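You operate a simulated robot arm through the tools that you are given. There is no shell and no other tool.

You run a simulated robot arm. Do the job below in one go: nothing can be reset, and whatever is moved stays where it is left.

TASK
Switch the analyser off, park both its plugs in the black stand, shut and catch the lid.
Fine: off before a plug is pulled; green plug in the hole by the notebook.

Only the result counts: the job must be done as asked and must still hold three seconds after the hand-in. Knocking over, shifting, dropping, spilling or breaking anything else fails it. Lids that push on must go on centred and level and be pressed home; caps that screw on are set level and turned clockwise until they are tight.

THE ROBOT
A 7-joint arm with a two-finger parallel gripper, fixed in place. Base frame: the origin is on the floor under the middle of its stand, x ahead of it, y to its left, z up. Lengths are in mm, angles in rad, forces in N, time in s.
With the tool pointing down near the work surface it reaches from about 440 to 920 mm from the base axis. Its first joint turns from -2.496 to 2.496 rad. Payload 3 kg.
The tool frame sits at the grasp point between the pads (the TCP): z along the fingers, y along the line on which they close. The tips reach 30 mm beyond it. Largest opening 94 mm; finger width 28, thickness 10; the body of the gripper, 50 by 96 mm, starts 55 mm behind the TCP.
Orientation is that of the tool frame in the base frame, as a unit quaternion [x, y, z, w]. With the fingers straight down and closing along the base's y, the tool's x points along the base's -x, its y along +y and its z along -z.

THE INTERFACE
- The arm moves only by the tool apply_moves. Its argument "series" is a list of rows, each a list of 3 entries, a list of its own where there are three numbers: the shift along the tool's x, y, z in units of 250 mm (1.0 is 250 mm), then the turn, a rotation vector about the tool's x, y, z in units of 90 degrees (1.0 is 90 degrees), then the closure, from 0 (fully open) to 1 (shut). In form: [[[tx, ty, tz], [wx, wy, wz], fingers], ...]. A call has 1 to 20 rows; each row is the pose to reach, as a shift and turn from the pose commanded when the call began, along the tool's axes at that moment. A call with a number of a shift or a turn outside -1 to 1 is refused whole. Rows are played at 5 a second. More than 50 mm and 0.15 rad between two rows, or a gripper value outside its range, and nothing of the call is played. Where a pose cannot be reached the arm comes as near as it can. A force on the tool above 70 N (or 10 N above the force at the start of the call, whichever is more), or a blocked arm, ends the call early, and 0.2 s more pass. The fingers move at their own pace (about 72 mm/s each) and stop on an object; they squeeze with about 41 N. The grip force told is the motor's: it shows also when the fingers shut on nothing. Time passes only in rows, and 0.2 s behind the last, so rows that repeat a pose let the fingers close. It gives the time, the measured TCP pose, the force on the tool (base axes), the opening and the grip force at its end, in the units of the frame above (readings bear some noise), with the torque about the TCP (base axes, N m) and any sound that the robot's microphone picked up, and new pictures: "views" is both (left out), scene, wrist or none.
- Cameras (640 x 400 px; columns grow to the right, rows downward): "scene" is fixed at [61.5, -503.4, 1539.8]; the picture's right is [0.83, -0.56, 0.00], its down [-0.27, -0.41, -0.87] and it looks along [0.48, 0.72, -0.50] (base axes); focal length 333 px, centre (320, 200). "wrist" rides on the gripper at [76, 14, -103] in the tool frame; the picture's right is [-0.18, 0.98, 0.00], its down [-0.75, -0.14, -0.64] and it looks along [-0.63, -0.12, 0.77] (tool axes); focal length 243 px, centre (320, 200). There is no depth. A picture from a camera that has moved, and an enlarged one, comes with that camera's place and axes in the base frame and with its lens. The place of the scene camera against the robot may be out by one fixed shift of up to 25 mm in any direction.
- close_up(camera, box): a new picture of the part [left, top, right, bottom] of that camera's present view, enlarged. The clock stands still meanwhile.
- close_job(): hands the job in; it is judged then, once.

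Nothing tells you positions but the pictures and the camera data. Unless the task says otherwise, let go and move clear before handing in.

The tools are called after "Emit:" by a JSON object that holds its "name" and its "arguments". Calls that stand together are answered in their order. apply_moves: Moves the arm, as the interface text tells. Its arguments: {"type":"object","properties":{"series":{"type":"array","items":{"type":"array"}},"views":{"type":"string","enum":["both","scene","wrist","none"]}},"required":["series"]} The other tools are called the same way: close_up (camera, box) takes an enlarged picture of a part of a camera's view; close_job () hands the job in.

At the start:

```text
time: 0.0
tool_pos: [460.7, 300.7, 1265.2]
tool_rot: [0.0, 1.0, 0.0, 0.0]
ft_force: [0.0, 0.1, -0.6]
moment: [-0.01, -0.01, -0.02]
finger_gap: 93.8
grasp_force: 0.2
```

scene: 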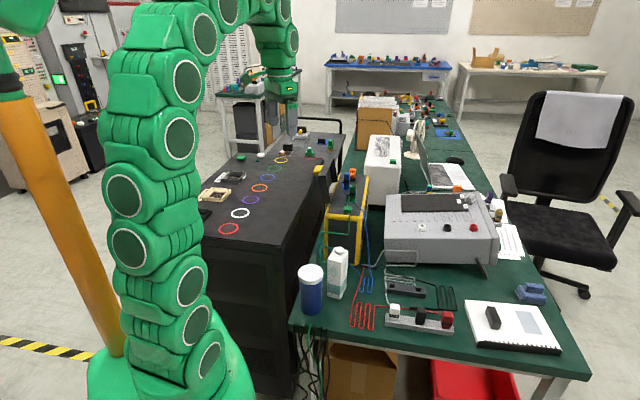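
wrist: 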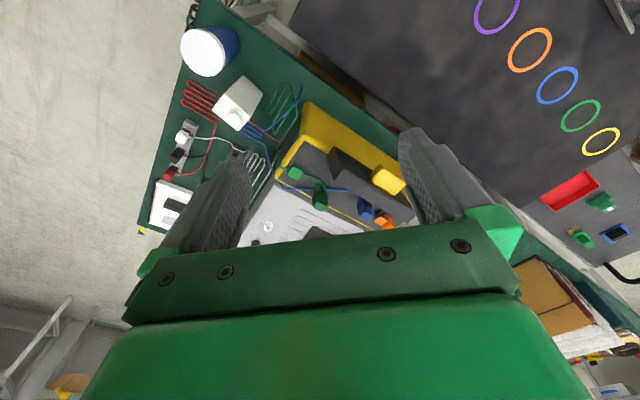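

I see a green-topped bench with a grey instrument, a yellow case with a lid and coloured plugs, a black stand and a notebook. I'll zoom in on these before moving anything.

Emit:
{"name": "close_up", "arguments": {"camera": "scene", "box": [300, 150, 420, 225]}}

Emit:
{"name": "close_up", "arguments": {"camera": "scene", "box": [300, 220, 580, 395]}}

Emit:
{"name": "close_up", "arguments": {"camera": "wrist", "box": [140, 60, 460, 260]}}

Emit:
{"name": "close_up", "arguments": {"camera": "scene", "box": [310, 160, 390, 270]}}

```text
5.33 times, centred on (360, 188) of scene
camera zoom: at [61.5, -503.4, 1539.8], right [0.83, -0.56, 0.0], down [-0.27, -0.41, -0.87], along [0.48, 0.72, -0.5], focal length 1776 px, centre (107, 267)
```

zoom: 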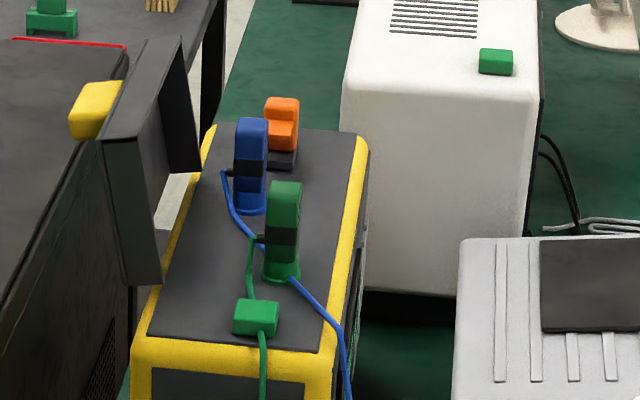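

```text
2.29 times, centred on (440, 308) of scene
camera zoom: at [61.5, -503.4, 1539.8], right [0.83, -0.56, 0.0], down [-0.27, -0.41, -0.87], along [0.48, 0.72, -0.5], focal length 761 px, centre (46, -46)
```

zoom: 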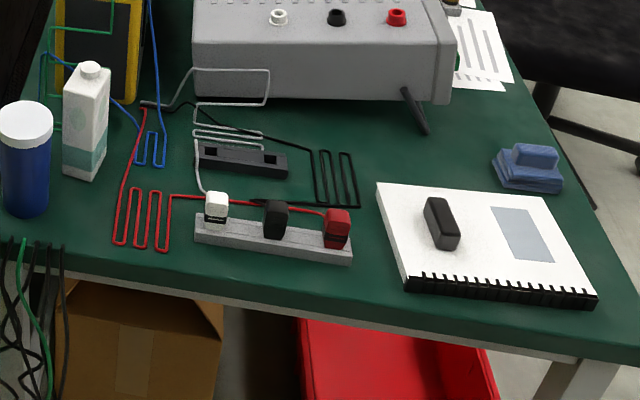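

```text
2.00 times, centred on (300, 160) of wrist
camera zoom: at [384.0, 315.1, 1367.9], right [0.18, 0.98, 0.0], down [0.75, -0.14, 0.64], along [0.63, -0.12, -0.77], focal length 485 px, centre (360, 280)
```

zoom: 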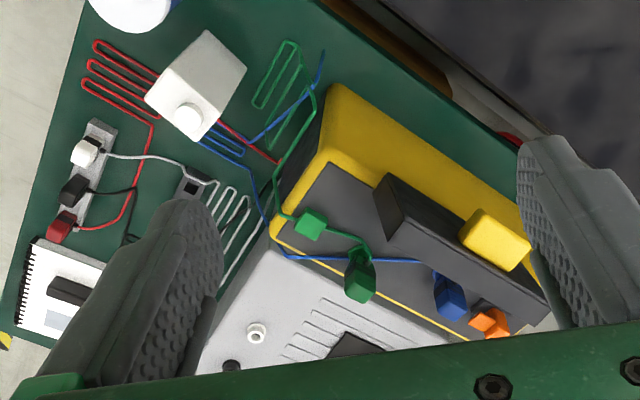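

```text
3.64 times, centred on (350, 215) of scene
camera zoom: at [61.5, -503.4, 1539.8], right [0.83, -0.56, 0.0], down [-0.27, -0.41, -0.87], along [0.48, 0.72, -0.5], focal length 1211 px, centre (211, 146)
```

zoom: 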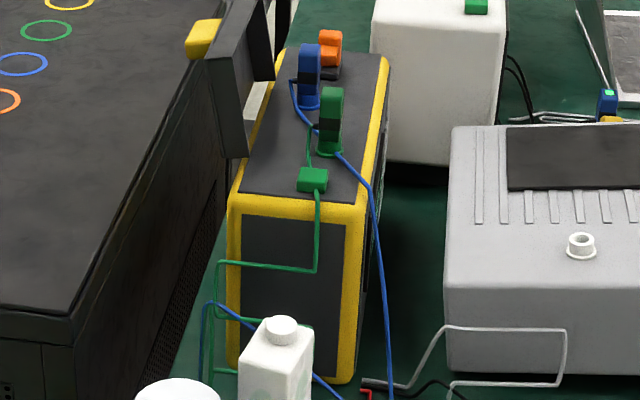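

The analyser is the yellow-edged case: its grey lid stands open on the far side, and it has green and blue plugs plus an orange switch. The black two-hole stand lies on the bench near the notebook. I'll move the wrist camera at a safe height to get a second view for triangulation.

Emit:
{"name": "apply_moves", "arguments": {"series": [[[-0.05, -0.15, 0.05], [0, 0, 0], 0], [[-0.1, -0.3, 0.1], [0, 0, 0], 0], [[-0.15, -0.45, 0.15], [0, 0, 0], 0], [[-0.2, -0.6, 0.2], [0, 0, 0], 0], [[-0.24, -0.72, 0.26], [0, 0, 0], 0], [[-0.24, -0.72, 0.26], [0, 0, 0], 0]]}}

```text
time: 1.4
tool_pos: [519.5, 120.7, 1198.1]
tool_rot: [0.0, 1.0, 0.0, 0.0]
ft_force: [-0.6, -0.4, 0.8]
moment: [0.0, 0.03, 0.01]
finger_gap: 94.0
grasp_force: 0.1
camera wrist: at [443.2, 135.1, 1301.3], right [0.18, 0.98, 0.0], down [0.75, -0.14, 0.64], along [0.63, -0.12, -0.77], focal length 243 px, centre (320, 200)
```

scene: 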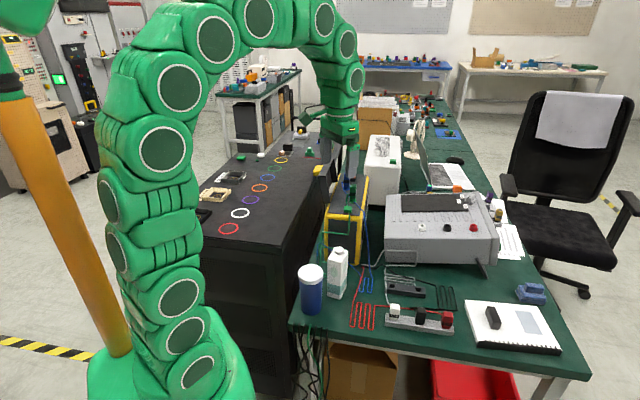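
wrist: 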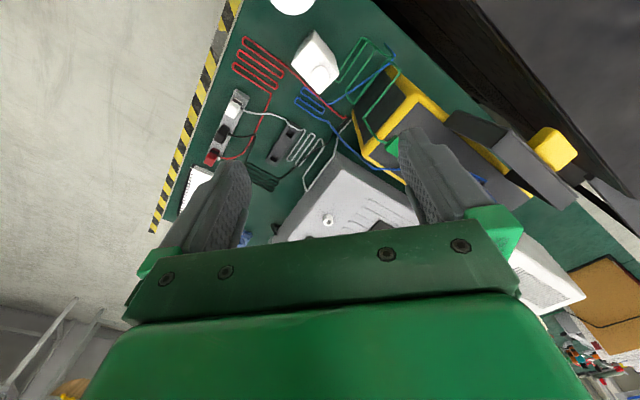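

The stand and most of the analyser are in the wrist view now. I'll enlarge both areas.

Emit:
{"name": "close_up", "arguments": {"camera": "wrist", "box": [180, 60, 420, 210]}}

Emit:
{"name": "close_up", "arguments": {"camera": "wrist", "box": [360, 60, 600, 210]}}

Emit:
{"name": "close_up", "arguments": {"camera": "scene", "box": [360, 250, 480, 325]}}

```text
2.67 times, centred on (300, 135) of wrist
camera zoom: at [443.2, 135.1, 1301.3], right [0.18, 0.98, 0.0], down [0.75, -0.14, 0.64], along [0.63, -0.12, -0.77], focal length 647 px, centre (373, 373)
```

zoom: 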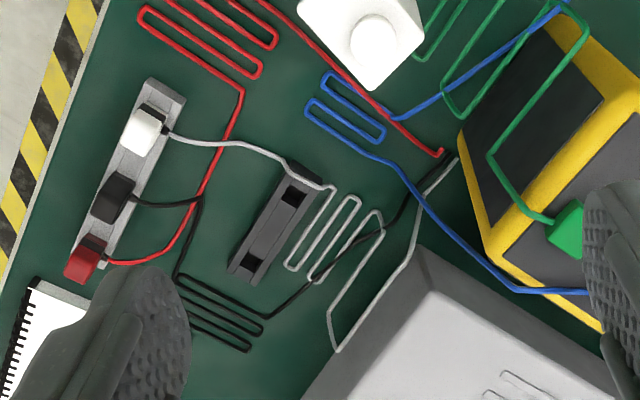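

```text
2.67 times, centred on (480, 135) of wrist
camera zoom: at [443.2, 135.1, 1301.3], right [0.18, 0.98, 0.0], down [0.75, -0.14, 0.64], along [0.63, -0.12, -0.77], focal length 647 px, centre (-107, 373)
```

zoom: 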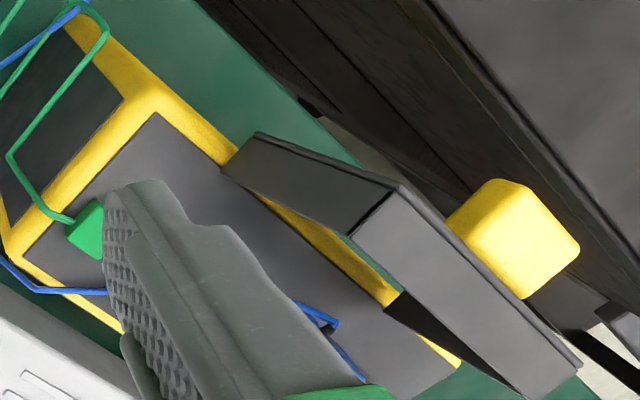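

```text
5.33 times, centred on (420, 288) of scene
camera zoom: at [61.5, -503.4, 1539.8], right [0.83, -0.56, 0.0], down [-0.27, -0.41, -0.87], along [0.48, 0.72, -0.5], focal length 1776 px, centre (-213, -267)
```

zoom: 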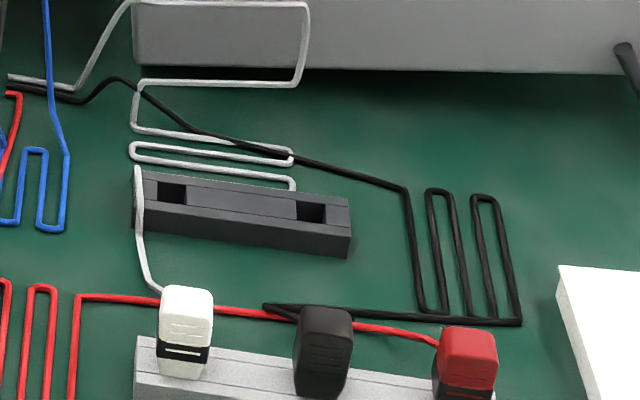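

The stand's holes triangulate to about (669, 20, 757) on the milk-carton side and (730, -35, 757) on the notebook side. The lid's yellow catch is near (630, 385, 1038). Next I'll take a closer look at the analyser's top.

Emit:
{"name": "apply_moves", "arguments": {"series": [[[0.02, 0.16, 0.04], [0, 0, 0], 0], [[0.04, 0.32, 0.08], [0, 0, 0], 0], [[0.06, 0.48, 0.12], [0, 0, 0], 0], [[0.08, 0.64, 0.15], [0, 0, 0], 0], [[0.08, 0.64, 0.15], [0, 0, 0], 0]], "views": "wrist"}}

Emit:
{"name": "close_up", "arguments": {"camera": "wrist", "box": [200, 60, 440, 260]}}

```text
time: 2.6
tool_pos: [499.6, 280.2, 1164.4]
tool_rot: [0.0, 1.0, 0.0, 0.0]
ft_force: [0.8, -0.1, -0.6]
moment: [-0.01, -0.01, -0.03]
finger_gap: 94.3
grasp_force: 0.1
camera wrist: at [423.8, 294.8, 1265.5], right [0.18, 0.98, 0.0], down [0.75, -0.14, 0.64], along [0.63, -0.12, -0.77], focal length 243 px, centre (320, 200)
```

wrist: 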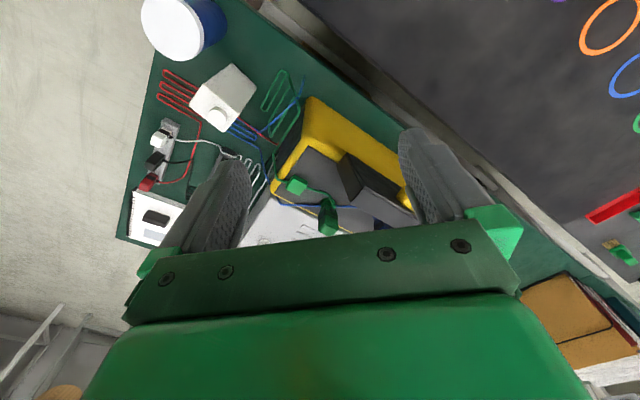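

```text
2.00 times, centred on (320, 160) of wrist
camera zoom: at [423.8, 294.8, 1265.5], right [0.18, 0.98, 0.0], down [0.75, -0.14, 0.64], along [0.63, -0.12, -0.77], focal length 485 px, centre (320, 280)
```

zoom: 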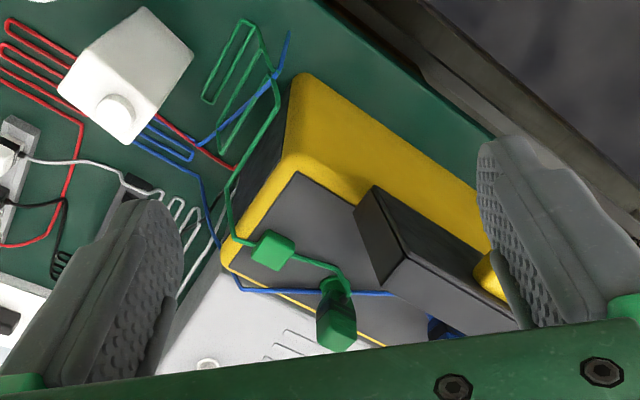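

The plugs are partly hidden at this angle. I'll move forward at this safe height so the camera looks more steeply down on them.

Emit:
{"name": "apply_moves", "arguments": {"series": [[[-0.18, 0, 0], [0, 0, 0], 0], [[-0.36, 0, 0], [0, 0, 0], 0], [[-0.54, 0, 0], [0, 0, 0], 0], [[-0.54, 0, 0], [0, 0, 0], 0]], "views": "wrist"}}

Emit:
{"name": "close_up", "arguments": {"camera": "wrist", "box": [220, 0, 480, 240]}}

```text
time: 3.6
tool_pos: [635.4, 280.8, 1163.8]
tool_rot: [0.0, 1.0, 0.0, 0.0]
ft_force: [-0.1, -0.2, -1.1]
moment: [-0.01, -0.02, 0.0]
finger_gap: 94.1
grasp_force: 0.1
camera wrist: at [559.7, 295.2, 1264.5], right [0.18, 0.98, 0.0], down [0.75, -0.14, 0.64], along [0.63, -0.12, -0.77], focal length 243 px, centre (320, 200)
```

wrist: 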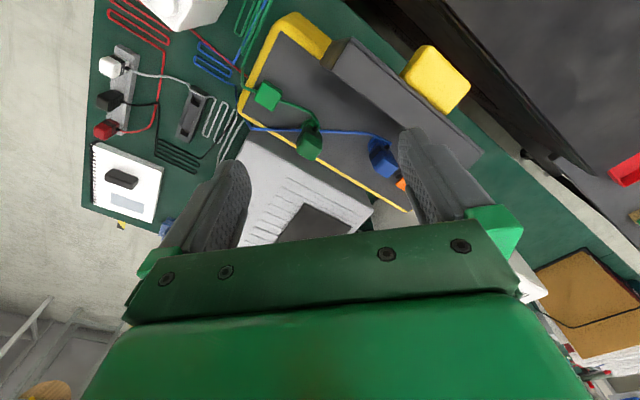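

```text
1.67 times, centred on (350, 120) of wrist
camera zoom: at [559.7, 295.2, 1264.5], right [0.18, 0.98, 0.0], down [0.75, -0.14, 0.64], along [0.63, -0.12, -0.77], focal length 404 px, centre (270, 333)
```

zoom: 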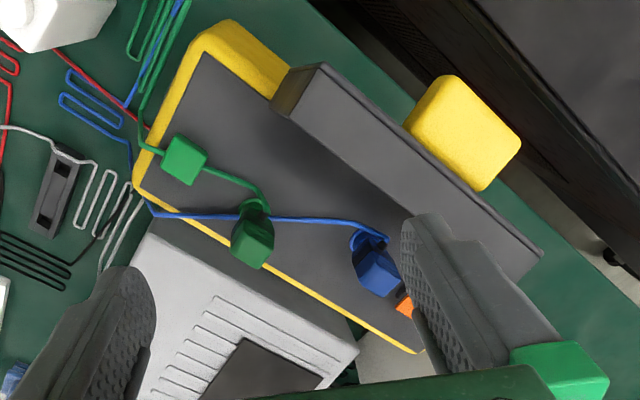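

The green plug's top is near (698, 257, 1000), the blue near (735, 350, 1000), and the analyser's top panel is at about z = 949. I'll turn the gripper so the camera looks along the analyser's long axis from the near side.

Emit:
{"name": "apply_moves", "arguments": {"series": [[[-0.01, -0.04, 0], [0, 0, -0.09], 0], [[-0.02, -0.08, 0], [0, 0, -0.18], 0], [[-0.03, -0.12, 0], [0, 0, -0.27], 0], [[-0.04, -0.17, 0], [0, 0, -0.36], 0], [[-0.05, -0.22, 0], [0, 0, -0.45], 0], [[-0.06, -0.26, 0], [0, 0, -0.54], 0], [[-0.063, -0.303, 0], [0, 0, -0.622], 0], [[-0.063, -0.303, 0], [0, 0, -0.622], 0]], "views": "wrist"}}

Emit:
{"name": "close_up", "arguments": {"camera": "wrist", "box": [220, 0, 460, 230]}}

```text
time: 5.4
tool_pos: [650.9, 203.9, 1163.6]
tool_rot: [-0.471, 0.882, 0.0, 0.0]
ft_force: [0.5, -0.6, 0.7]
moment: [-0.03, 0.01, -0.01]
finger_gap: 93.9
grasp_force: 0.1
camera wrist: at [596.3, 149.1, 1265.5], right [-0.71, 0.7, 0.0], down [0.54, 0.55, 0.64], along [0.45, 0.46, -0.77], focal length 243 px, centre (320, 200)
```

wrist: 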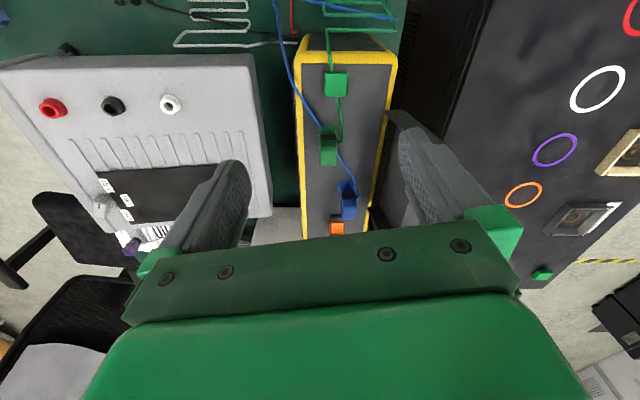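

```text
1.74 times, centred on (340, 115) of wrist
camera zoom: at [596.3, 149.1, 1265.5], right [-0.71, 0.7, 0.0], down [0.54, 0.55, 0.64], along [0.45, 0.46, -0.77], focal length 422 px, centre (285, 348)
```

zoom: 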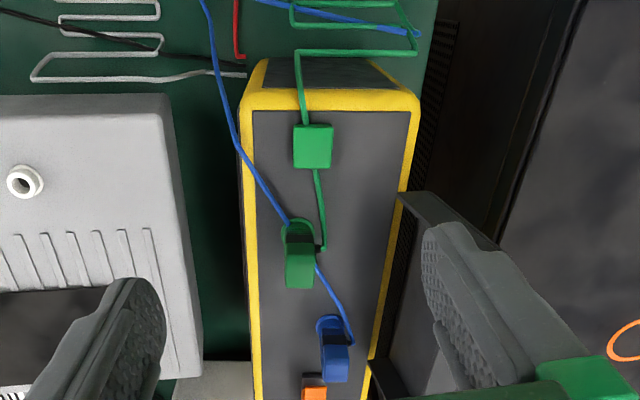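

The analyser's long axis lies at roughly 44–45° in the base frame. I'll zoom in on the plugs, switch and lid from here.

Emit:
{"name": "close_up", "arguments": {"camera": "wrist", "box": [300, 100, 380, 150]}}

Emit:
{"name": "close_up", "arguments": {"camera": "wrist", "box": [310, 170, 400, 240]}}

Emit:
{"name": "close_up", "arguments": {"camera": "scene", "box": [310, 155, 380, 215]}}

```text
8.00 times, centred on (340, 125) of wrist
camera zoom: at [596.3, 149.1, 1265.5], right [-0.71, 0.7, 0.0], down [0.54, 0.55, 0.64], along [0.45, 0.46, -0.77], focal length 1941 px, centre (160, 800)
```

zoom: 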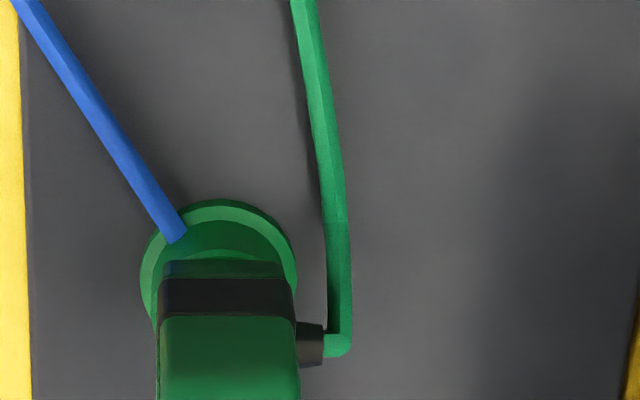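

```text
5.71 times, centred on (355, 205) of wrist
camera zoom: at [596.3, 149.1, 1265.5], right [-0.71, 0.7, 0.0], down [0.54, 0.55, 0.64], along [0.45, 0.46, -0.77], focal length 1386 px, centre (120, 171)
```

zoom: 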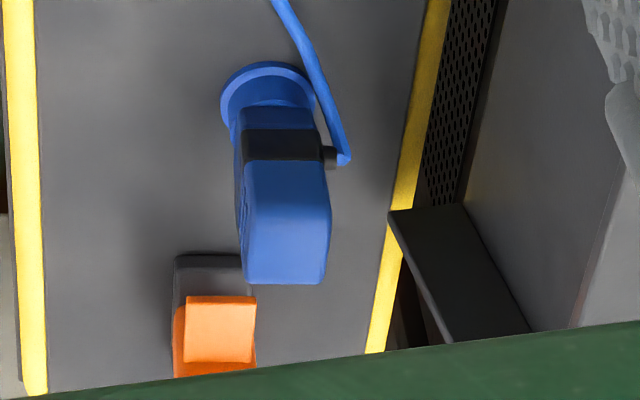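

```text
6.67 times, centred on (345, 185) of scene
camera zoom: at [61.5, -503.4, 1539.8], right [0.83, -0.56, 0.0], down [-0.27, -0.41, -0.87], along [0.48, 0.72, -0.5], focal length 2220 px, centre (153, 300)
```

zoom: 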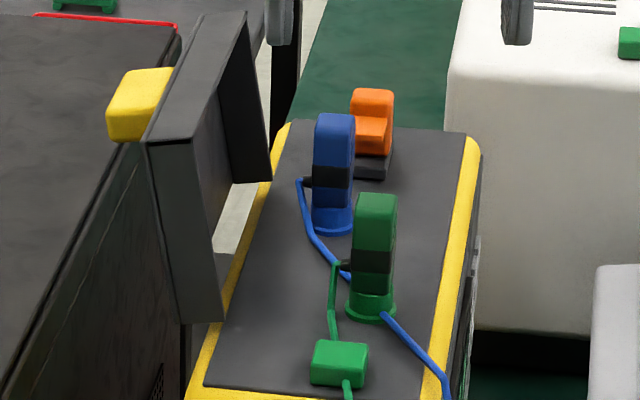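

The plugs are upright blocks on round bases, with their cable stubs facing the lid. The orange part looks like a rocker behind the blue plug, at about (780, 378), so I'll move in for a closer look at it.

Emit:
{"name": "apply_moves", "arguments": {"series": [[[-0.13, -0.025, 0.05], [0, 0, 0], 0], [[-0.26, -0.05, 0.11], [0, 0, 0], 0], [[-0.39, -0.075, 0.16], [0, 0, 0], 0], [[-0.51, -0.101, 0.216], [0, 0, 0], 0], [[-0.51, -0.101, 0.216], [0, 0, 0], 0]], "views": "both"}}

Emit:
{"name": "close_up", "arguments": {"camera": "wrist", "box": [270, 100, 430, 230]}}

Emit:
{"name": "close_up", "arguments": {"camera": "wrist", "box": [250, 0, 410, 110]}}

```text
time: 6.6
tool_pos: [742.6, 294.4, 1110.0]
tool_rot: [-0.469, 0.883, 0.0, 0.0]
ft_force: [0.5, -0.7, -0.3]
moment: [0.0, -0.02, 0.0]
finger_gap: 94.0
grasp_force: 0.2
camera wrist: at [688.1, 239.8, 1212.2], right [-0.71, 0.7, 0.0], down [0.54, 0.55, 0.64], along [0.45, 0.46, -0.77], focal length 243 px, centre (320, 200)
```

scene: 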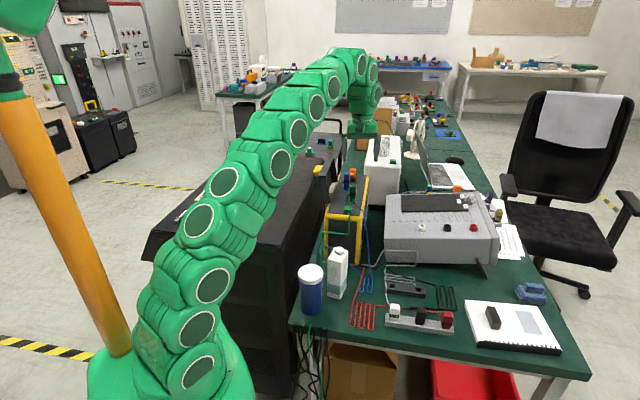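
wrist: 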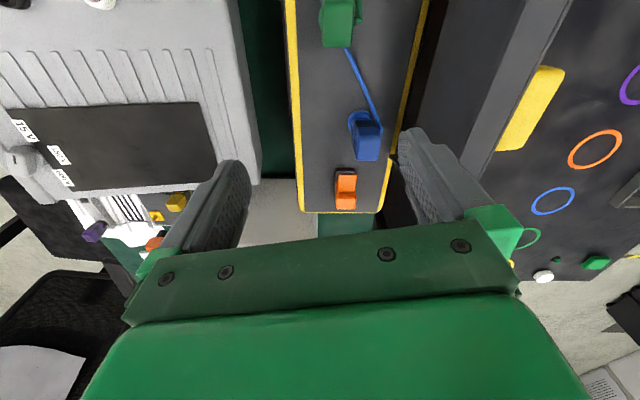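

```text
3.08 times, centred on (350, 165) of wrist
camera zoom: at [688.1, 239.8, 1212.2], right [-0.71, 0.7, 0.0], down [0.54, 0.55, 0.64], along [0.45, 0.46, -0.77], focal length 746 px, centre (228, 308)
```

zoom: 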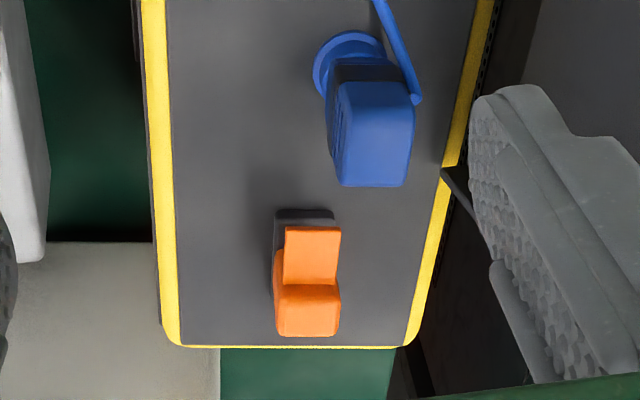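

```text
3.64 times, centred on (330, 55) of wrist
camera zoom: at [688.1, 239.8, 1212.2], right [-0.71, 0.7, 0.0], down [0.54, 0.55, 0.64], along [0.45, 0.46, -0.77], focal length 882 px, centre (284, 727)
```

zoom: 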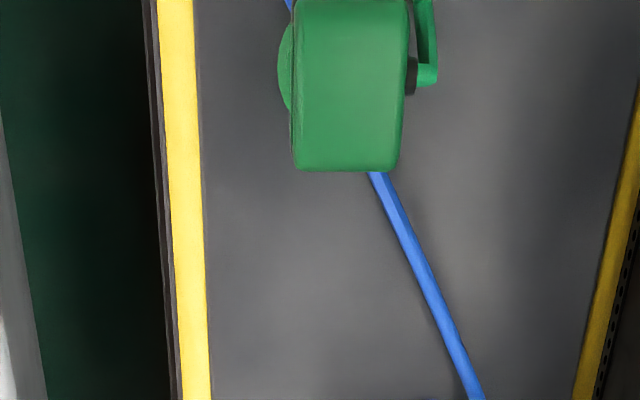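

The switch has a low near half and a raised far half, which looks like a rocker pressed at its near end. I'll check it from the side by swinging the camera round to the lid side, still high up.

Emit:
{"name": "apply_moves", "arguments": {"series": [[[-0.03, 0.04, -0.05], [0, 0, 0.09], 0], [[-0.07, 0.09, -0.1], [0, 0, 0.18], 0], [[-0.1, 0.14, -0.12], [0, 0, 0.27], 0], [[-0.14, 0.19, -0.12], [0, 0, 0.36], 0], [[-0.18, 0.24, -0.12], [0, 0, 0.45], 0], [[-0.22, 0.29, -0.12], [0, 0, 0.54], 0], [[-0.26, 0.34, -0.12], [0, 0, 0.63], 0], [[-0.3, 0.39, -0.12], [0, 0, 0.72], 0], [[-0.34, 0.44, -0.12], [0, 0, 0.81], 0], [[-0.37, 0.48, -0.12], [0, 0, 0.9], 0], [[-0.392, 0.518, -0.12], [0, 0, 0.99], 0], [[-0.392, 0.518, -0.12], [0, 0, 0.99], 0]], "views": "wrist"}}

```text
time: 9.2
tool_pos: [688.0, 445.3, 1130.5]
tool_rot: [0.286, 0.958, 0.002, 0.0]
ft_force: [0.6, 0.8, -0.1]
moment: [-0.01, 0.0, -0.04]
finger_gap: 93.9
grasp_force: 0.1
out of reach, approached as far as the arm can: row 9, 10, 11, 12
camera wrist: at [631.5, 498.8, 1232.8], right [0.69, 0.72, 0.0], down [0.55, -0.53, 0.64], along [0.46, -0.44, -0.77], focal length 243 px, centre (320, 200)
```

wrist: 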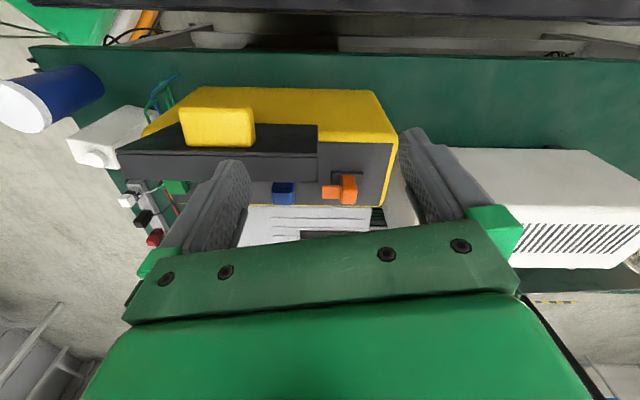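

From this side the lid, its yellow block and the switch are all visible. I'll zoom in on each.

Emit:
{"name": "close_up", "arguments": {"camera": "wrist", "box": [250, 150, 410, 240]}}

Emit:
{"name": "close_up", "arguments": {"camera": "wrist", "box": [100, 70, 420, 230]}}

```text
4.00 times, centred on (330, 195) of wrist
camera zoom: at [631.5, 498.8, 1232.8], right [0.69, 0.72, 0.0], down [0.55, -0.53, 0.64], along [0.46, -0.44, -0.77], focal length 970 px, centre (280, 220)
```

zoom: 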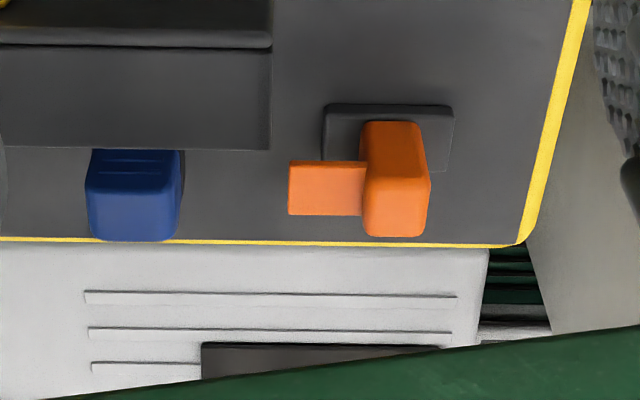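

```text
2.00 times, centred on (260, 150) of wrist
camera zoom: at [631.5, 498.8, 1232.8], right [0.69, 0.72, 0.0], down [0.55, -0.53, 0.64], along [0.46, -0.44, -0.77], focal length 485 px, centre (440, 300)
```

zoom: 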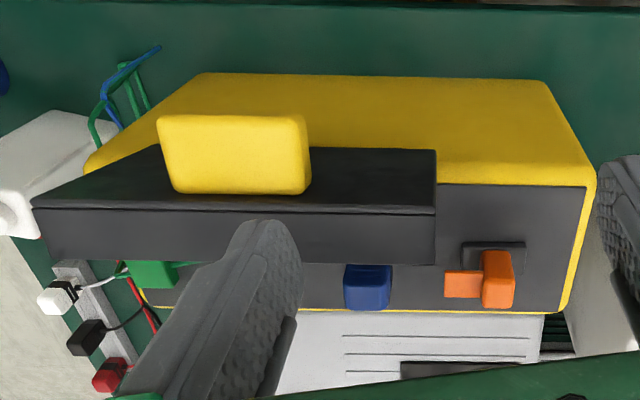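

The orange part is a hub on a dark base with an arm reaching toward the near side. I need to know how it moves, so I'll take more enlarged views.

Emit:
{"name": "close_up", "arguments": {"camera": "scene", "box": [335, 160, 367, 190]}}

Emit:
{"name": "close_up", "arguments": {"camera": "wrist", "box": [310, 165, 370, 215]}}

```text
13.33 times, centred on (351, 175) of scene
camera zoom: at [61.5, -503.4, 1539.8], right [0.83, -0.56, 0.0], down [-0.27, -0.41, -0.87], along [0.48, 0.72, -0.5], focal length 4440 px, centre (-93, 533)
```

zoom: 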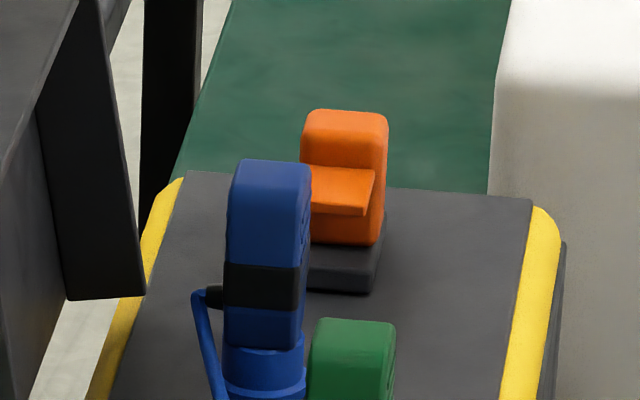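

```text
8.00 times, centred on (340, 190) of wrist
camera zoom: at [631.5, 498.8, 1232.8], right [0.69, 0.72, 0.0], down [0.55, -0.53, 0.64], along [0.46, -0.44, -0.77], focal length 1941 px, centre (160, 280)
```

zoom: 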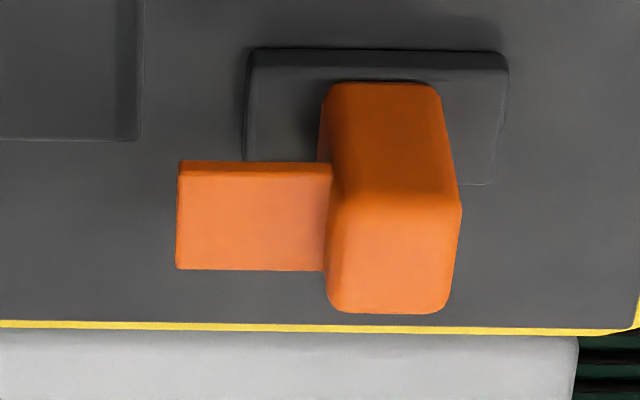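

The orange part is an upright hub centred on its base, with a thin tab reaching toward the lid's end, so it could be either the switch or the lid catch. I'll look at the analyser's other faces before deciding.

Emit:
{"name": "close_up", "arguments": {"camera": "scene", "box": [315, 190, 395, 270]}}

Emit:
{"name": "close_up", "arguments": {"camera": "scene", "box": [305, 155, 345, 195]}}

Emit:
{"name": "close_up", "arguments": {"camera": "wrist", "box": [110, 90, 260, 200]}}

```text
5.00 times, centred on (355, 230) of scene
camera zoom: at [61.5, -503.4, 1539.8], right [0.83, -0.56, 0.0], down [-0.27, -0.41, -0.87], along [0.48, 0.72, -0.5], focal length 1665 px, centre (145, 50)
```

zoom: 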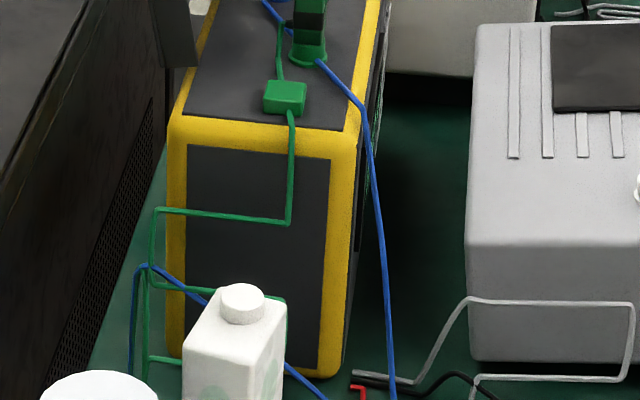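

```text
10.00 times, centred on (325, 175) of scene
camera zoom: at [61.5, -503.4, 1539.8], right [0.83, -0.56, 0.0], down [-0.27, -0.41, -0.87], along [0.48, 0.72, -0.5], focal length 3330 px, centre (270, 450)
```

zoom: 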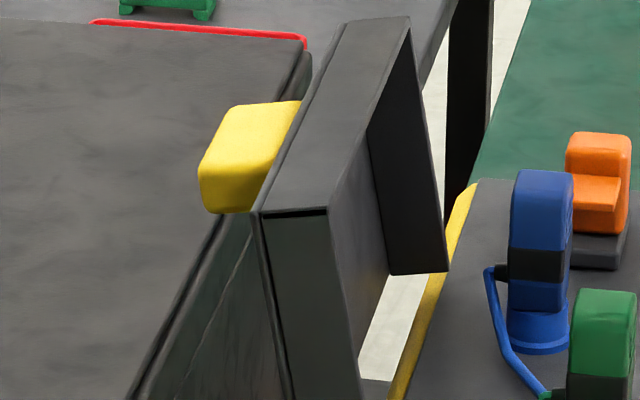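

```text
3.64 times, centred on (185, 145) of wrist
camera zoom: at [631.5, 498.8, 1232.8], right [0.69, 0.72, 0.0], down [0.55, -0.53, 0.64], along [0.46, -0.44, -0.77], focal length 882 px, centre (811, 400)
```

zoom: 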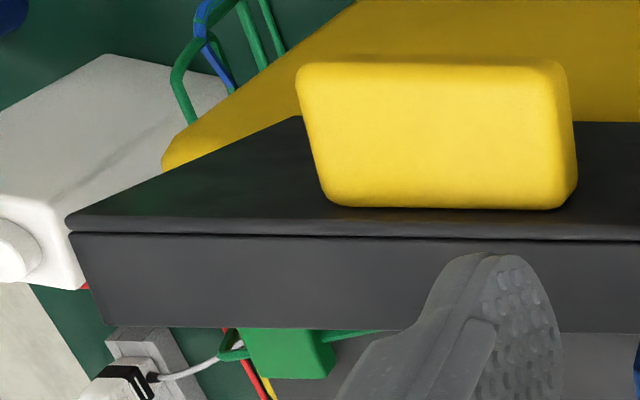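

The near face and top show no other switch. I'll swing the camera to the right-hand side to check the remaining faces, staying high.

Emit:
{"name": "apply_moves", "arguments": {"series": [[[-0.08, -0.06, 0.01], [0, 0, -0.093], 0], [[-0.16, -0.12, 0.02], [0, 0, -0.186], 0], [[-0.24, -0.18, 0.02], [0, 0, -0.279], 0], [[-0.32, -0.24, 0.02], [0, 0, -0.372], 0], [[-0.4, -0.3, 0.02], [0, 0, -0.465], 0], [[-0.48, -0.36, 0.02], [0, 0, -0.558], 0], [[-0.56, -0.42, 0.02], [0, 0, -0.651], 0], [[-0.64, -0.48, 0.02], [0, 0, -0.744], 0], [[-0.7, -0.52, 0.02], [0, 0, -0.837], 0], [[-0.749, -0.552, 0.02], [0, 0, -0.93], 0]], "views": "none"}}

Emit:
{"name": "apply_moves", "arguments": {"series": [[[0, 0, 0], [0, 0, -0.093], 0], [[0, 0, 0], [0, 0, -0.186], 0], [[0, 0, 0], [0, 0, -0.279], 0], [[0, 0, 0], [0, 0, -0.372], 0], [[0, 0, 0], [0, 0, -0.465], 0], [[0, 0, 0], [0, 0, -0.558], 0], [[0, 0, 0], [0, 0, -0.651], 0], [[0, 0, 0], [0, 0, -0.744], 0], [[0, 0, 0], [0, 0, -0.837], 0], [[0, 0, 0], [0, 0, -0.93], 0], [[0, 0, 0], [0, 0, -0.93], 0]], "views": "both"}}

```text
time: 11.4
tool_pos: [769.0, 226.8, 1126.4]
tool_rot: [-0.427, 0.904, 0.0, 0.0]
ft_force: [0.7, -0.6, 0.2]
moment: [0.01, 0.03, -0.01]
finger_gap: 93.9
grasp_force: 0.1
```

```text
time: 13.8
tool_pos: [769.6, 227.0, 1125.4]
tool_rot: [0.921, -0.388, 0.0, -0.001]
ft_force: [0.7, 0.0, 0.3]
moment: [0.01, -0.02, 0.02]
finger_gap: 94.1
grasp_force: 0.0
camera wrist: at [812.4, 162.6, 1228.4], right [-0.83, -0.56, 0.0], down [-0.43, 0.64, 0.64], along [-0.36, 0.53, -0.77], focal length 243 px, centre (320, 200)
```

scene: 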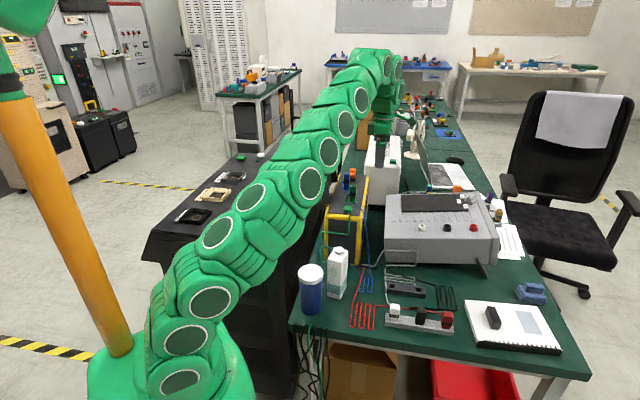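
wrist: 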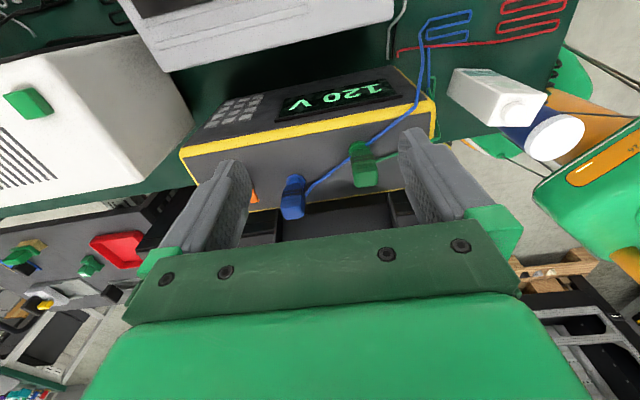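

The right-hand face has a lit display reading "120 V" and a keypad, so I can use it to confirm power-off. I'll zoom in on it.

Emit:
{"name": "close_up", "arguments": {"camera": "wrist", "box": [180, 60, 440, 220]}}

Emit:
{"name": "close_up", "arguments": {"camera": "wrist", "box": [200, 80, 300, 150]}}

Emit:
{"name": "close_up", "arguments": {"camera": "wrist", "box": [240, 130, 420, 240]}}

```text
2.46 times, centred on (310, 140) of wrist
camera zoom: at [812.4, 162.6, 1228.4], right [-0.83, -0.56, 0.0], down [-0.43, 0.64, 0.64], along [-0.36, 0.53, -0.77], focal length 597 px, centre (345, 348)
```

zoom: 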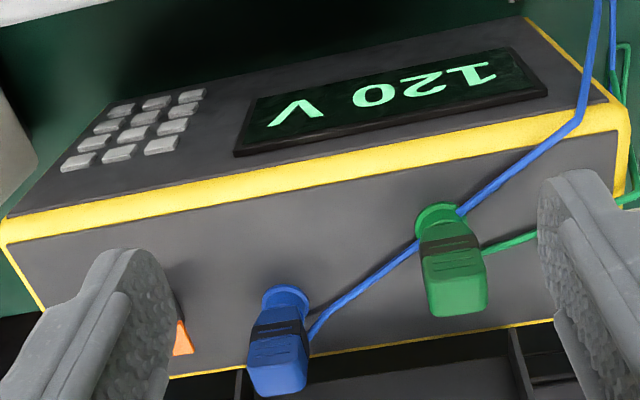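

```text
5.71 times, centred on (250, 115) of wrist
camera zoom: at [812.4, 162.6, 1228.4], right [-0.83, -0.56, 0.0], down [-0.43, 0.64, 0.64], along [-0.36, 0.53, -0.77], focal length 1386 px, centre (720, 686)
```

zoom: 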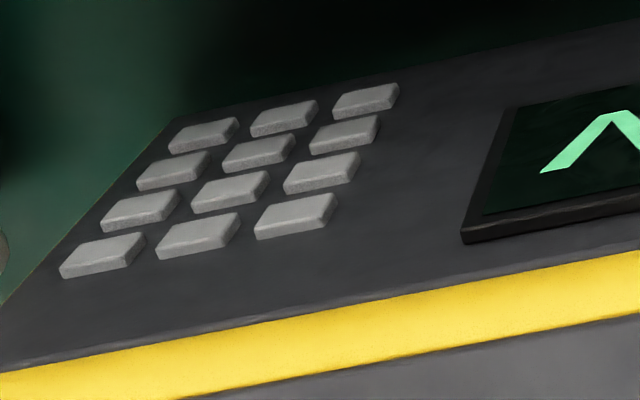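

```text
3.56 times, centred on (330, 185) of wrist
camera zoom: at [812.4, 162.6, 1228.4], right [-0.83, -0.56, 0.0], down [-0.43, 0.64, 0.64], along [-0.36, 0.53, -0.77], focal length 863 px, centre (284, 253)
```

zoom: 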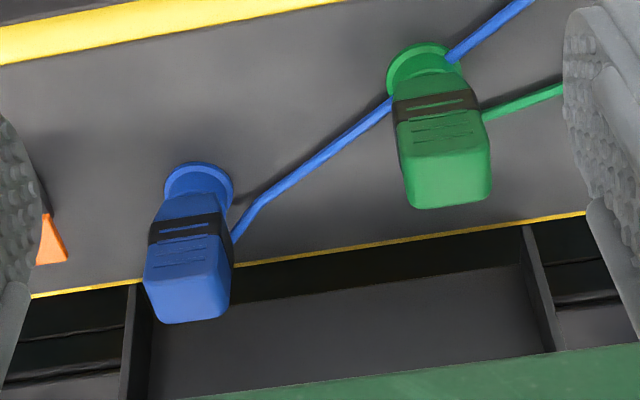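

The orange part is the only actuator visible apart from the keypad. I'll pan slightly to see it clearly from this side.

Emit:
{"name": "apply_moves", "arguments": {"series": [[[0, 0.05, 0], [0, 0, 0.09], 0], [[0, 0.1, 0], [0, 0, 0.18], 0], [[0, 0.15, 0], [0, 0, 0.26], 0], [[0, 0.15, 0], [0, 0, 0.26], 0]], "views": "wrist"}}

Emit:
{"name": "close_up", "arguments": {"camera": "wrist", "box": [240, 140, 400, 240]}}

```text
time: 14.8
tool_pos: [742.2, 200.0, 1125.6]
tool_rot: [0.823, -0.568, -0.001, 0.0]
ft_force: [-0.1, 0.0, 0.0]
moment: [-0.04, 0.0, 0.04]
finger_gap: 94.1
grasp_force: 0.0
camera wrist: at [756.0, 124.9, 1228.3], right [-0.98, -0.18, 0.0], down [-0.14, 0.75, 0.64], along [-0.11, 0.63, -0.77], focal length 243 px, centre (320, 200)
```

wrist: 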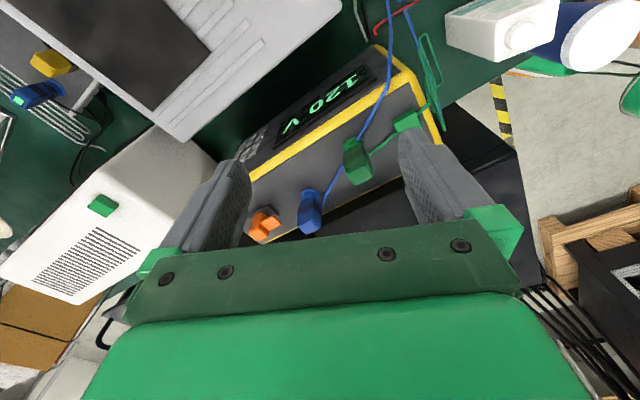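

```text
4.00 times, centred on (320, 190) of wrist
camera zoom: at [756.0, 124.9, 1228.3], right [-0.98, -0.18, 0.0], down [-0.14, 0.75, 0.64], along [-0.11, 0.63, -0.77], focal length 970 px, centre (320, 240)
```

zoom: 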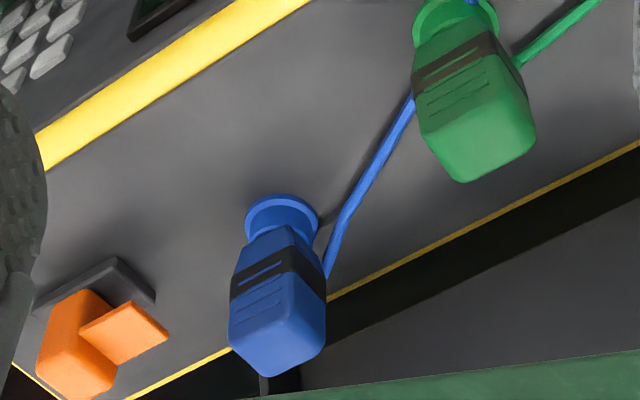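

The orange part is a block on a base outside the lid's footprint. I'll get into position above it, fingers closing across the case and half closed, for a close look before touching it.

Emit:
{"name": "apply_moves", "arguments": {"series": [[[-0.07, -0.04, 0], [0, 0, 0.092], 0.3], [[-0.14, -0.08, 0], [0, 0, 0.184], 0.5], [[-0.21, -0.12, 0], [0, 0, 0.276], 0.5], [[-0.28, -0.16, 0], [0, 0, 0.368], 0.5], [[-0.36, -0.2, 0.02], [0, 0, 0.46], 0.5], [[-0.43, -0.24, 0.06], [0, 0, 0.552], 0.5], [[-0.5, -0.28, 0.12], [0, 0, 0.644], 0.5], [[-0.579, -0.324, 0.19], [0, 0, 0.732], 0.5], [[-0.579, -0.324, 0.262], [0, 0, 0.732], 0.5], [[-0.579, -0.324, 0.262], [0, 0, 0.732], 0.5]], "views": "both"}}

Emit:
{"name": "close_up", "arguments": {"camera": "wrist", "box": [250, 100, 410, 230]}}

```text
time: 17.0
tool_pos: [767.1, 365.8, 1060.9]
tool_rot: [-0.383, 0.924, 0.0, 0.0]
ft_force: [-0.3, -0.1, 0.2]
moment: [0.0, 0.01, -0.02]
finger_gap: 47.0
grasp_force: 0.1
camera wrist: at [703.5, 322.5, 1162.1], right [-0.56, 0.83, 0.0], down [0.63, 0.43, 0.64], along [0.53, 0.36, -0.77], focal length 243 px, centre (320, 200)
```

scene: 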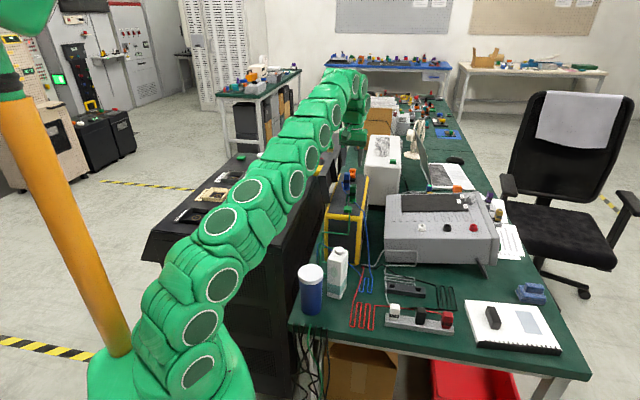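
wrist: 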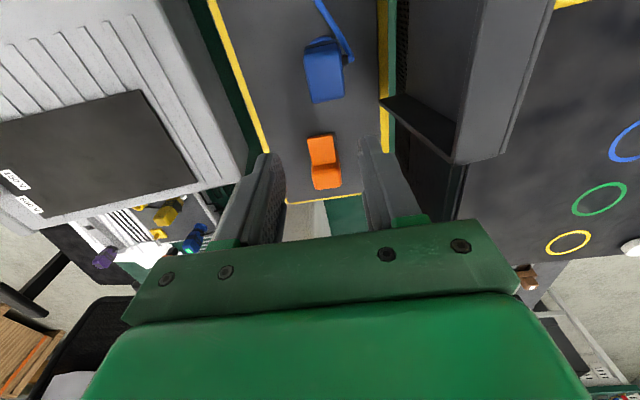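

```text
3.08 times, centred on (330, 165) of wrist
camera zoom: at [703.5, 322.5, 1162.1], right [-0.56, 0.83, 0.0], down [0.63, 0.43, 0.64], along [0.53, 0.36, -0.77], focal length 746 px, centre (289, 308)
```

zoom: 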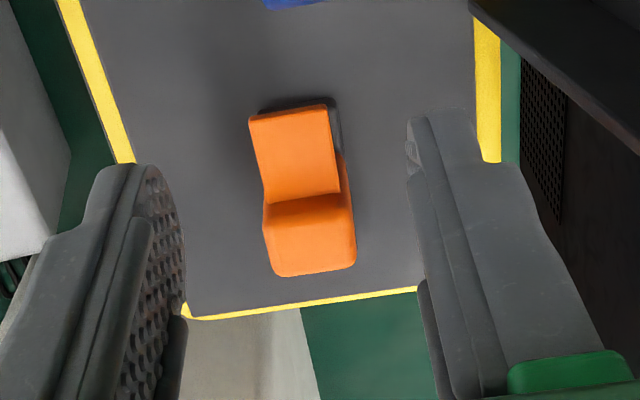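

The hub's top centre is at (794, 392, ~995). I'll lower the open fingers around it, tilted about 12° to stay within reach, and check before touching.

Emit:
{"name": "apply_moves", "arguments": {"series": [[[-0.08, 0, 0.05], [0, -0.067, 0], 0.5], [[-0.15, -0.0025, 0.12], [0, -0.133, 0], 0.5], [[-0.15, -0.0025, 0.2], [0, -0.133, 0], 0.5], [[-0.15, -0.0025, 0.2556], [0, -0.133, 0], 0.5], [[-0.15, -0.0025, 0.2556], [0, -0.133, 0], 0.5]], "views": "both"}}

Emit:
{"name": "close_up", "arguments": {"camera": "wrist", "box": [250, 120, 390, 230]}}

```text
time: 18.2
tool_pos: [794.1, 391.7, 997.2]
tool_rot: [-0.381, 0.918, 0.04, 0.097]
ft_force: [-0.9, 0.3, -0.5]
moment: [0.01, 0.03, -0.02]
finger_gap: 46.8
grasp_force: 0.0
camera wrist: at [716.4, 333.5, 1081.0], right [-0.57, 0.82, 0.04], down [0.53, 0.33, 0.78], along [0.63, 0.47, -0.62], focal length 243 px, centre (320, 200)
```

scene: 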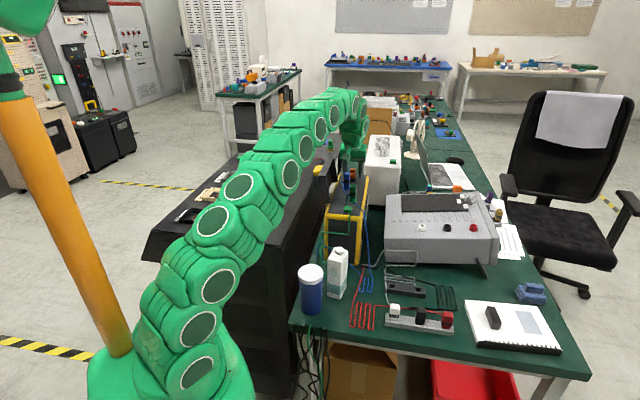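
wrist: 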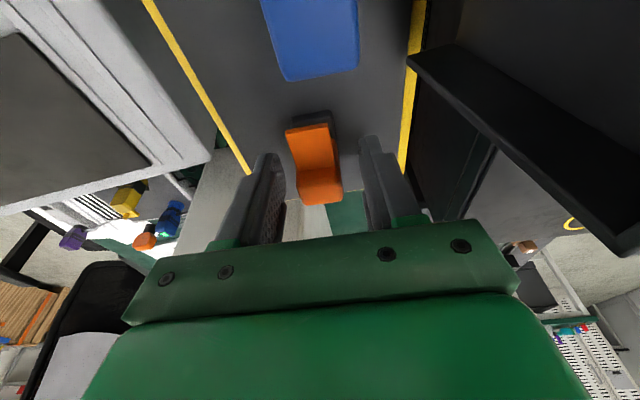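

```text
3.64 times, centred on (320, 175) of wrist
camera zoom: at [716.4, 333.5, 1081.0], right [-0.57, 0.82, 0.04], down [0.53, 0.33, 0.78], along [0.63, 0.47, -0.62], focal length 882 px, centre (320, 291)
```

zoom: 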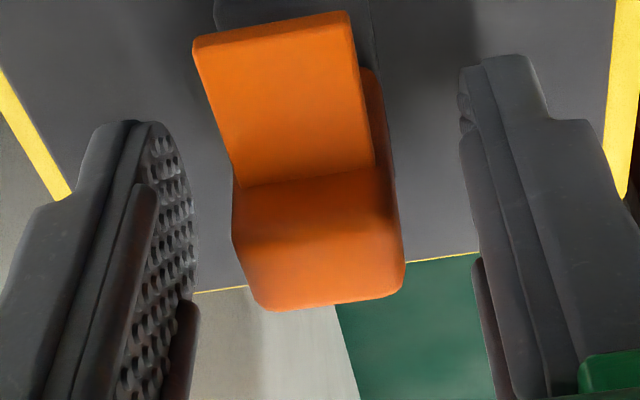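

The hub sits centred between the fingers. I'll close gently until the fingers just meet it, then read the forces.

Emit:
{"name": "apply_moves", "arguments": {"series": [[[0, 0, 0], [0, 0, 0], 0.66], [[0, 0, 0], [0, 0, 0], 0.66], [[0, 0, 0], [0, 0, 0], 0.7], [[0, 0, 0], [0, 0, 0], 0.7]], "views": "wrist"}}

Emit:
{"name": "close_up", "arguments": {"camera": "wrist", "box": [250, 120, 390, 230]}}

```text
time: 19.2
tool_pos: [794.5, 391.2, 997.8]
tool_rot: [-0.381, 0.919, 0.04, 0.097]
ft_force: [0.6, -0.7, -0.1]
moment: [-0.02, 0.0, -0.02]
finger_gap: 28.9
grasp_force: 0.7
camera wrist: at [716.4, 333.4, 1081.2], right [-0.57, 0.82, 0.04], down [0.53, 0.33, 0.78], along [0.63, 0.47, -0.62], focal length 243 px, centre (320, 200)
```

wrist: 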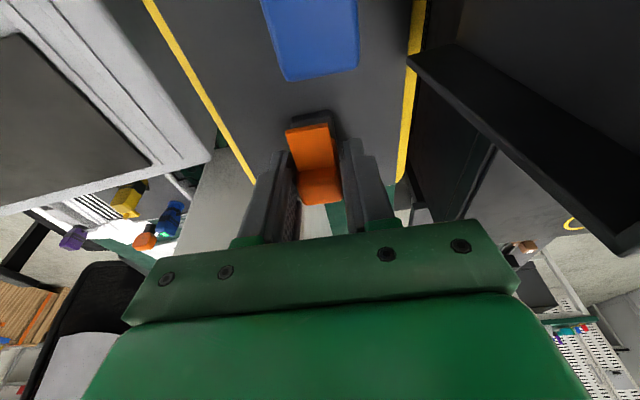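

```text
3.64 times, centred on (320, 175) of wrist
camera zoom: at [716.4, 333.4, 1081.2], right [-0.57, 0.82, 0.04], down [0.53, 0.33, 0.78], along [0.63, 0.47, -0.62], focal length 882 px, centre (320, 291)
```

zoom: 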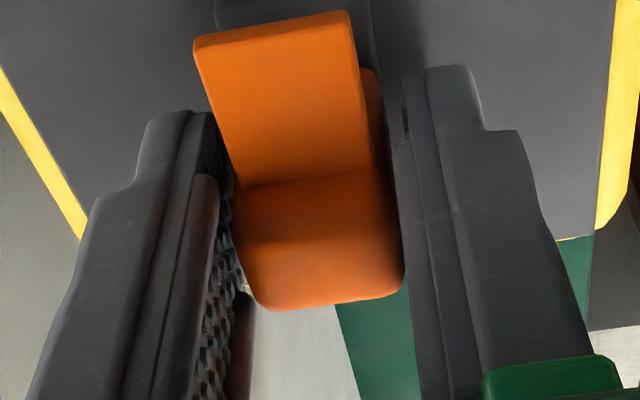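

The fingers are nearly touching, with the hub well centred. I'll close onto it and read the gap and forces.

Emit:
{"name": "apply_moves", "arguments": {"series": [[[0, 0, 0], [0, 0, 0], 0.74], [[0, 0, 0], [0, 0, 0], 0.78], [[0, 0, 0], [0, 0, 0], 0.78]], "views": "none"}}

```text
time: 20.0
tool_pos: [794.2, 391.5, 998.7]
tool_rot: [-0.381, 0.919, 0.04, 0.097]
ft_force: [2.2, -2.8, 0.2]
moment: [0.07, -0.02, -0.09]
finger_gap: 27.0
grasp_force: 44.9
```

The hub measures 27 mm across and is gripped with almost no side load. I'll nudge it 4 mm each way along the case to feel which way it gives.

Emit:
{"name": "apply_moves", "arguments": {"series": [[[-0.0078, 0, 0.0017], [0, 0, 0], 0.78], [[-0.0156, 0, 0.0033], [0, 0, 0], 0.78], [[-0.0156, 0, 0.0033], [0, 0, 0], 0.78]], "views": "wrist"}}

```text
time: 20.8
tool_pos: [794.8, 392.6, 997.3]
tool_rot: [-0.38, 0.919, 0.039, 0.096]
ft_force: [-18.7, -21.0, 2.8]
moment: [-0.49, 0.5, -0.03]
finger_gap: 26.9
grasp_force: 45.2
camera wrist: at [718.4, 335.3, 1081.4], right [-0.57, 0.82, 0.04], down [0.53, 0.33, 0.78], along [0.63, 0.46, -0.62], focal length 243 px, centre (320, 200)
```

wrist: 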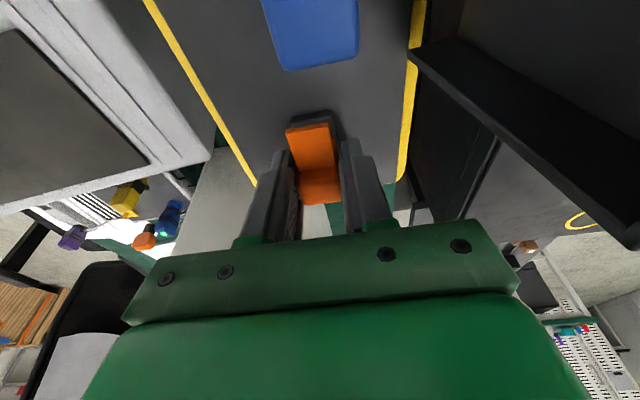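

It's stiff toward the far end: 28 N for about 1 mm. I'll try the other way, toward the lid.

Emit:
{"name": "apply_moves", "arguments": {"series": [[[0.0156, 0, -0.0033], [0, 0, 0], 0.78], [[0.0234, 0, -0.005], [0, 0, 0], 0.78], [[0.0313, 0, -0.0067], [0, 0, 0], 0.78], [[0.0313, 0, -0.0067], [0, 0, 0], 0.78]], "views": "wrist"}}

```text
time: 21.8
tool_pos: [790.4, 388.3, 997.5]
tool_rot: [-0.381, 0.919, 0.039, 0.097]
ft_force: [10.7, -10.1, -1.0]
moment: [0.11, -0.07, -0.15]
finger_gap: 27.3
grasp_force: 44.9
camera wrist: at [713.2, 330.1, 1081.2], right [-0.57, 0.82, 0.04], down [0.53, 0.33, 0.78], along [0.63, 0.47, -0.62], focal length 243 px, centre (320, 200)
```

wrist: 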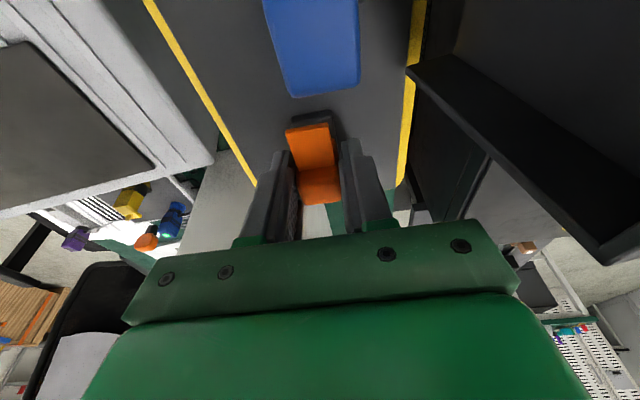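

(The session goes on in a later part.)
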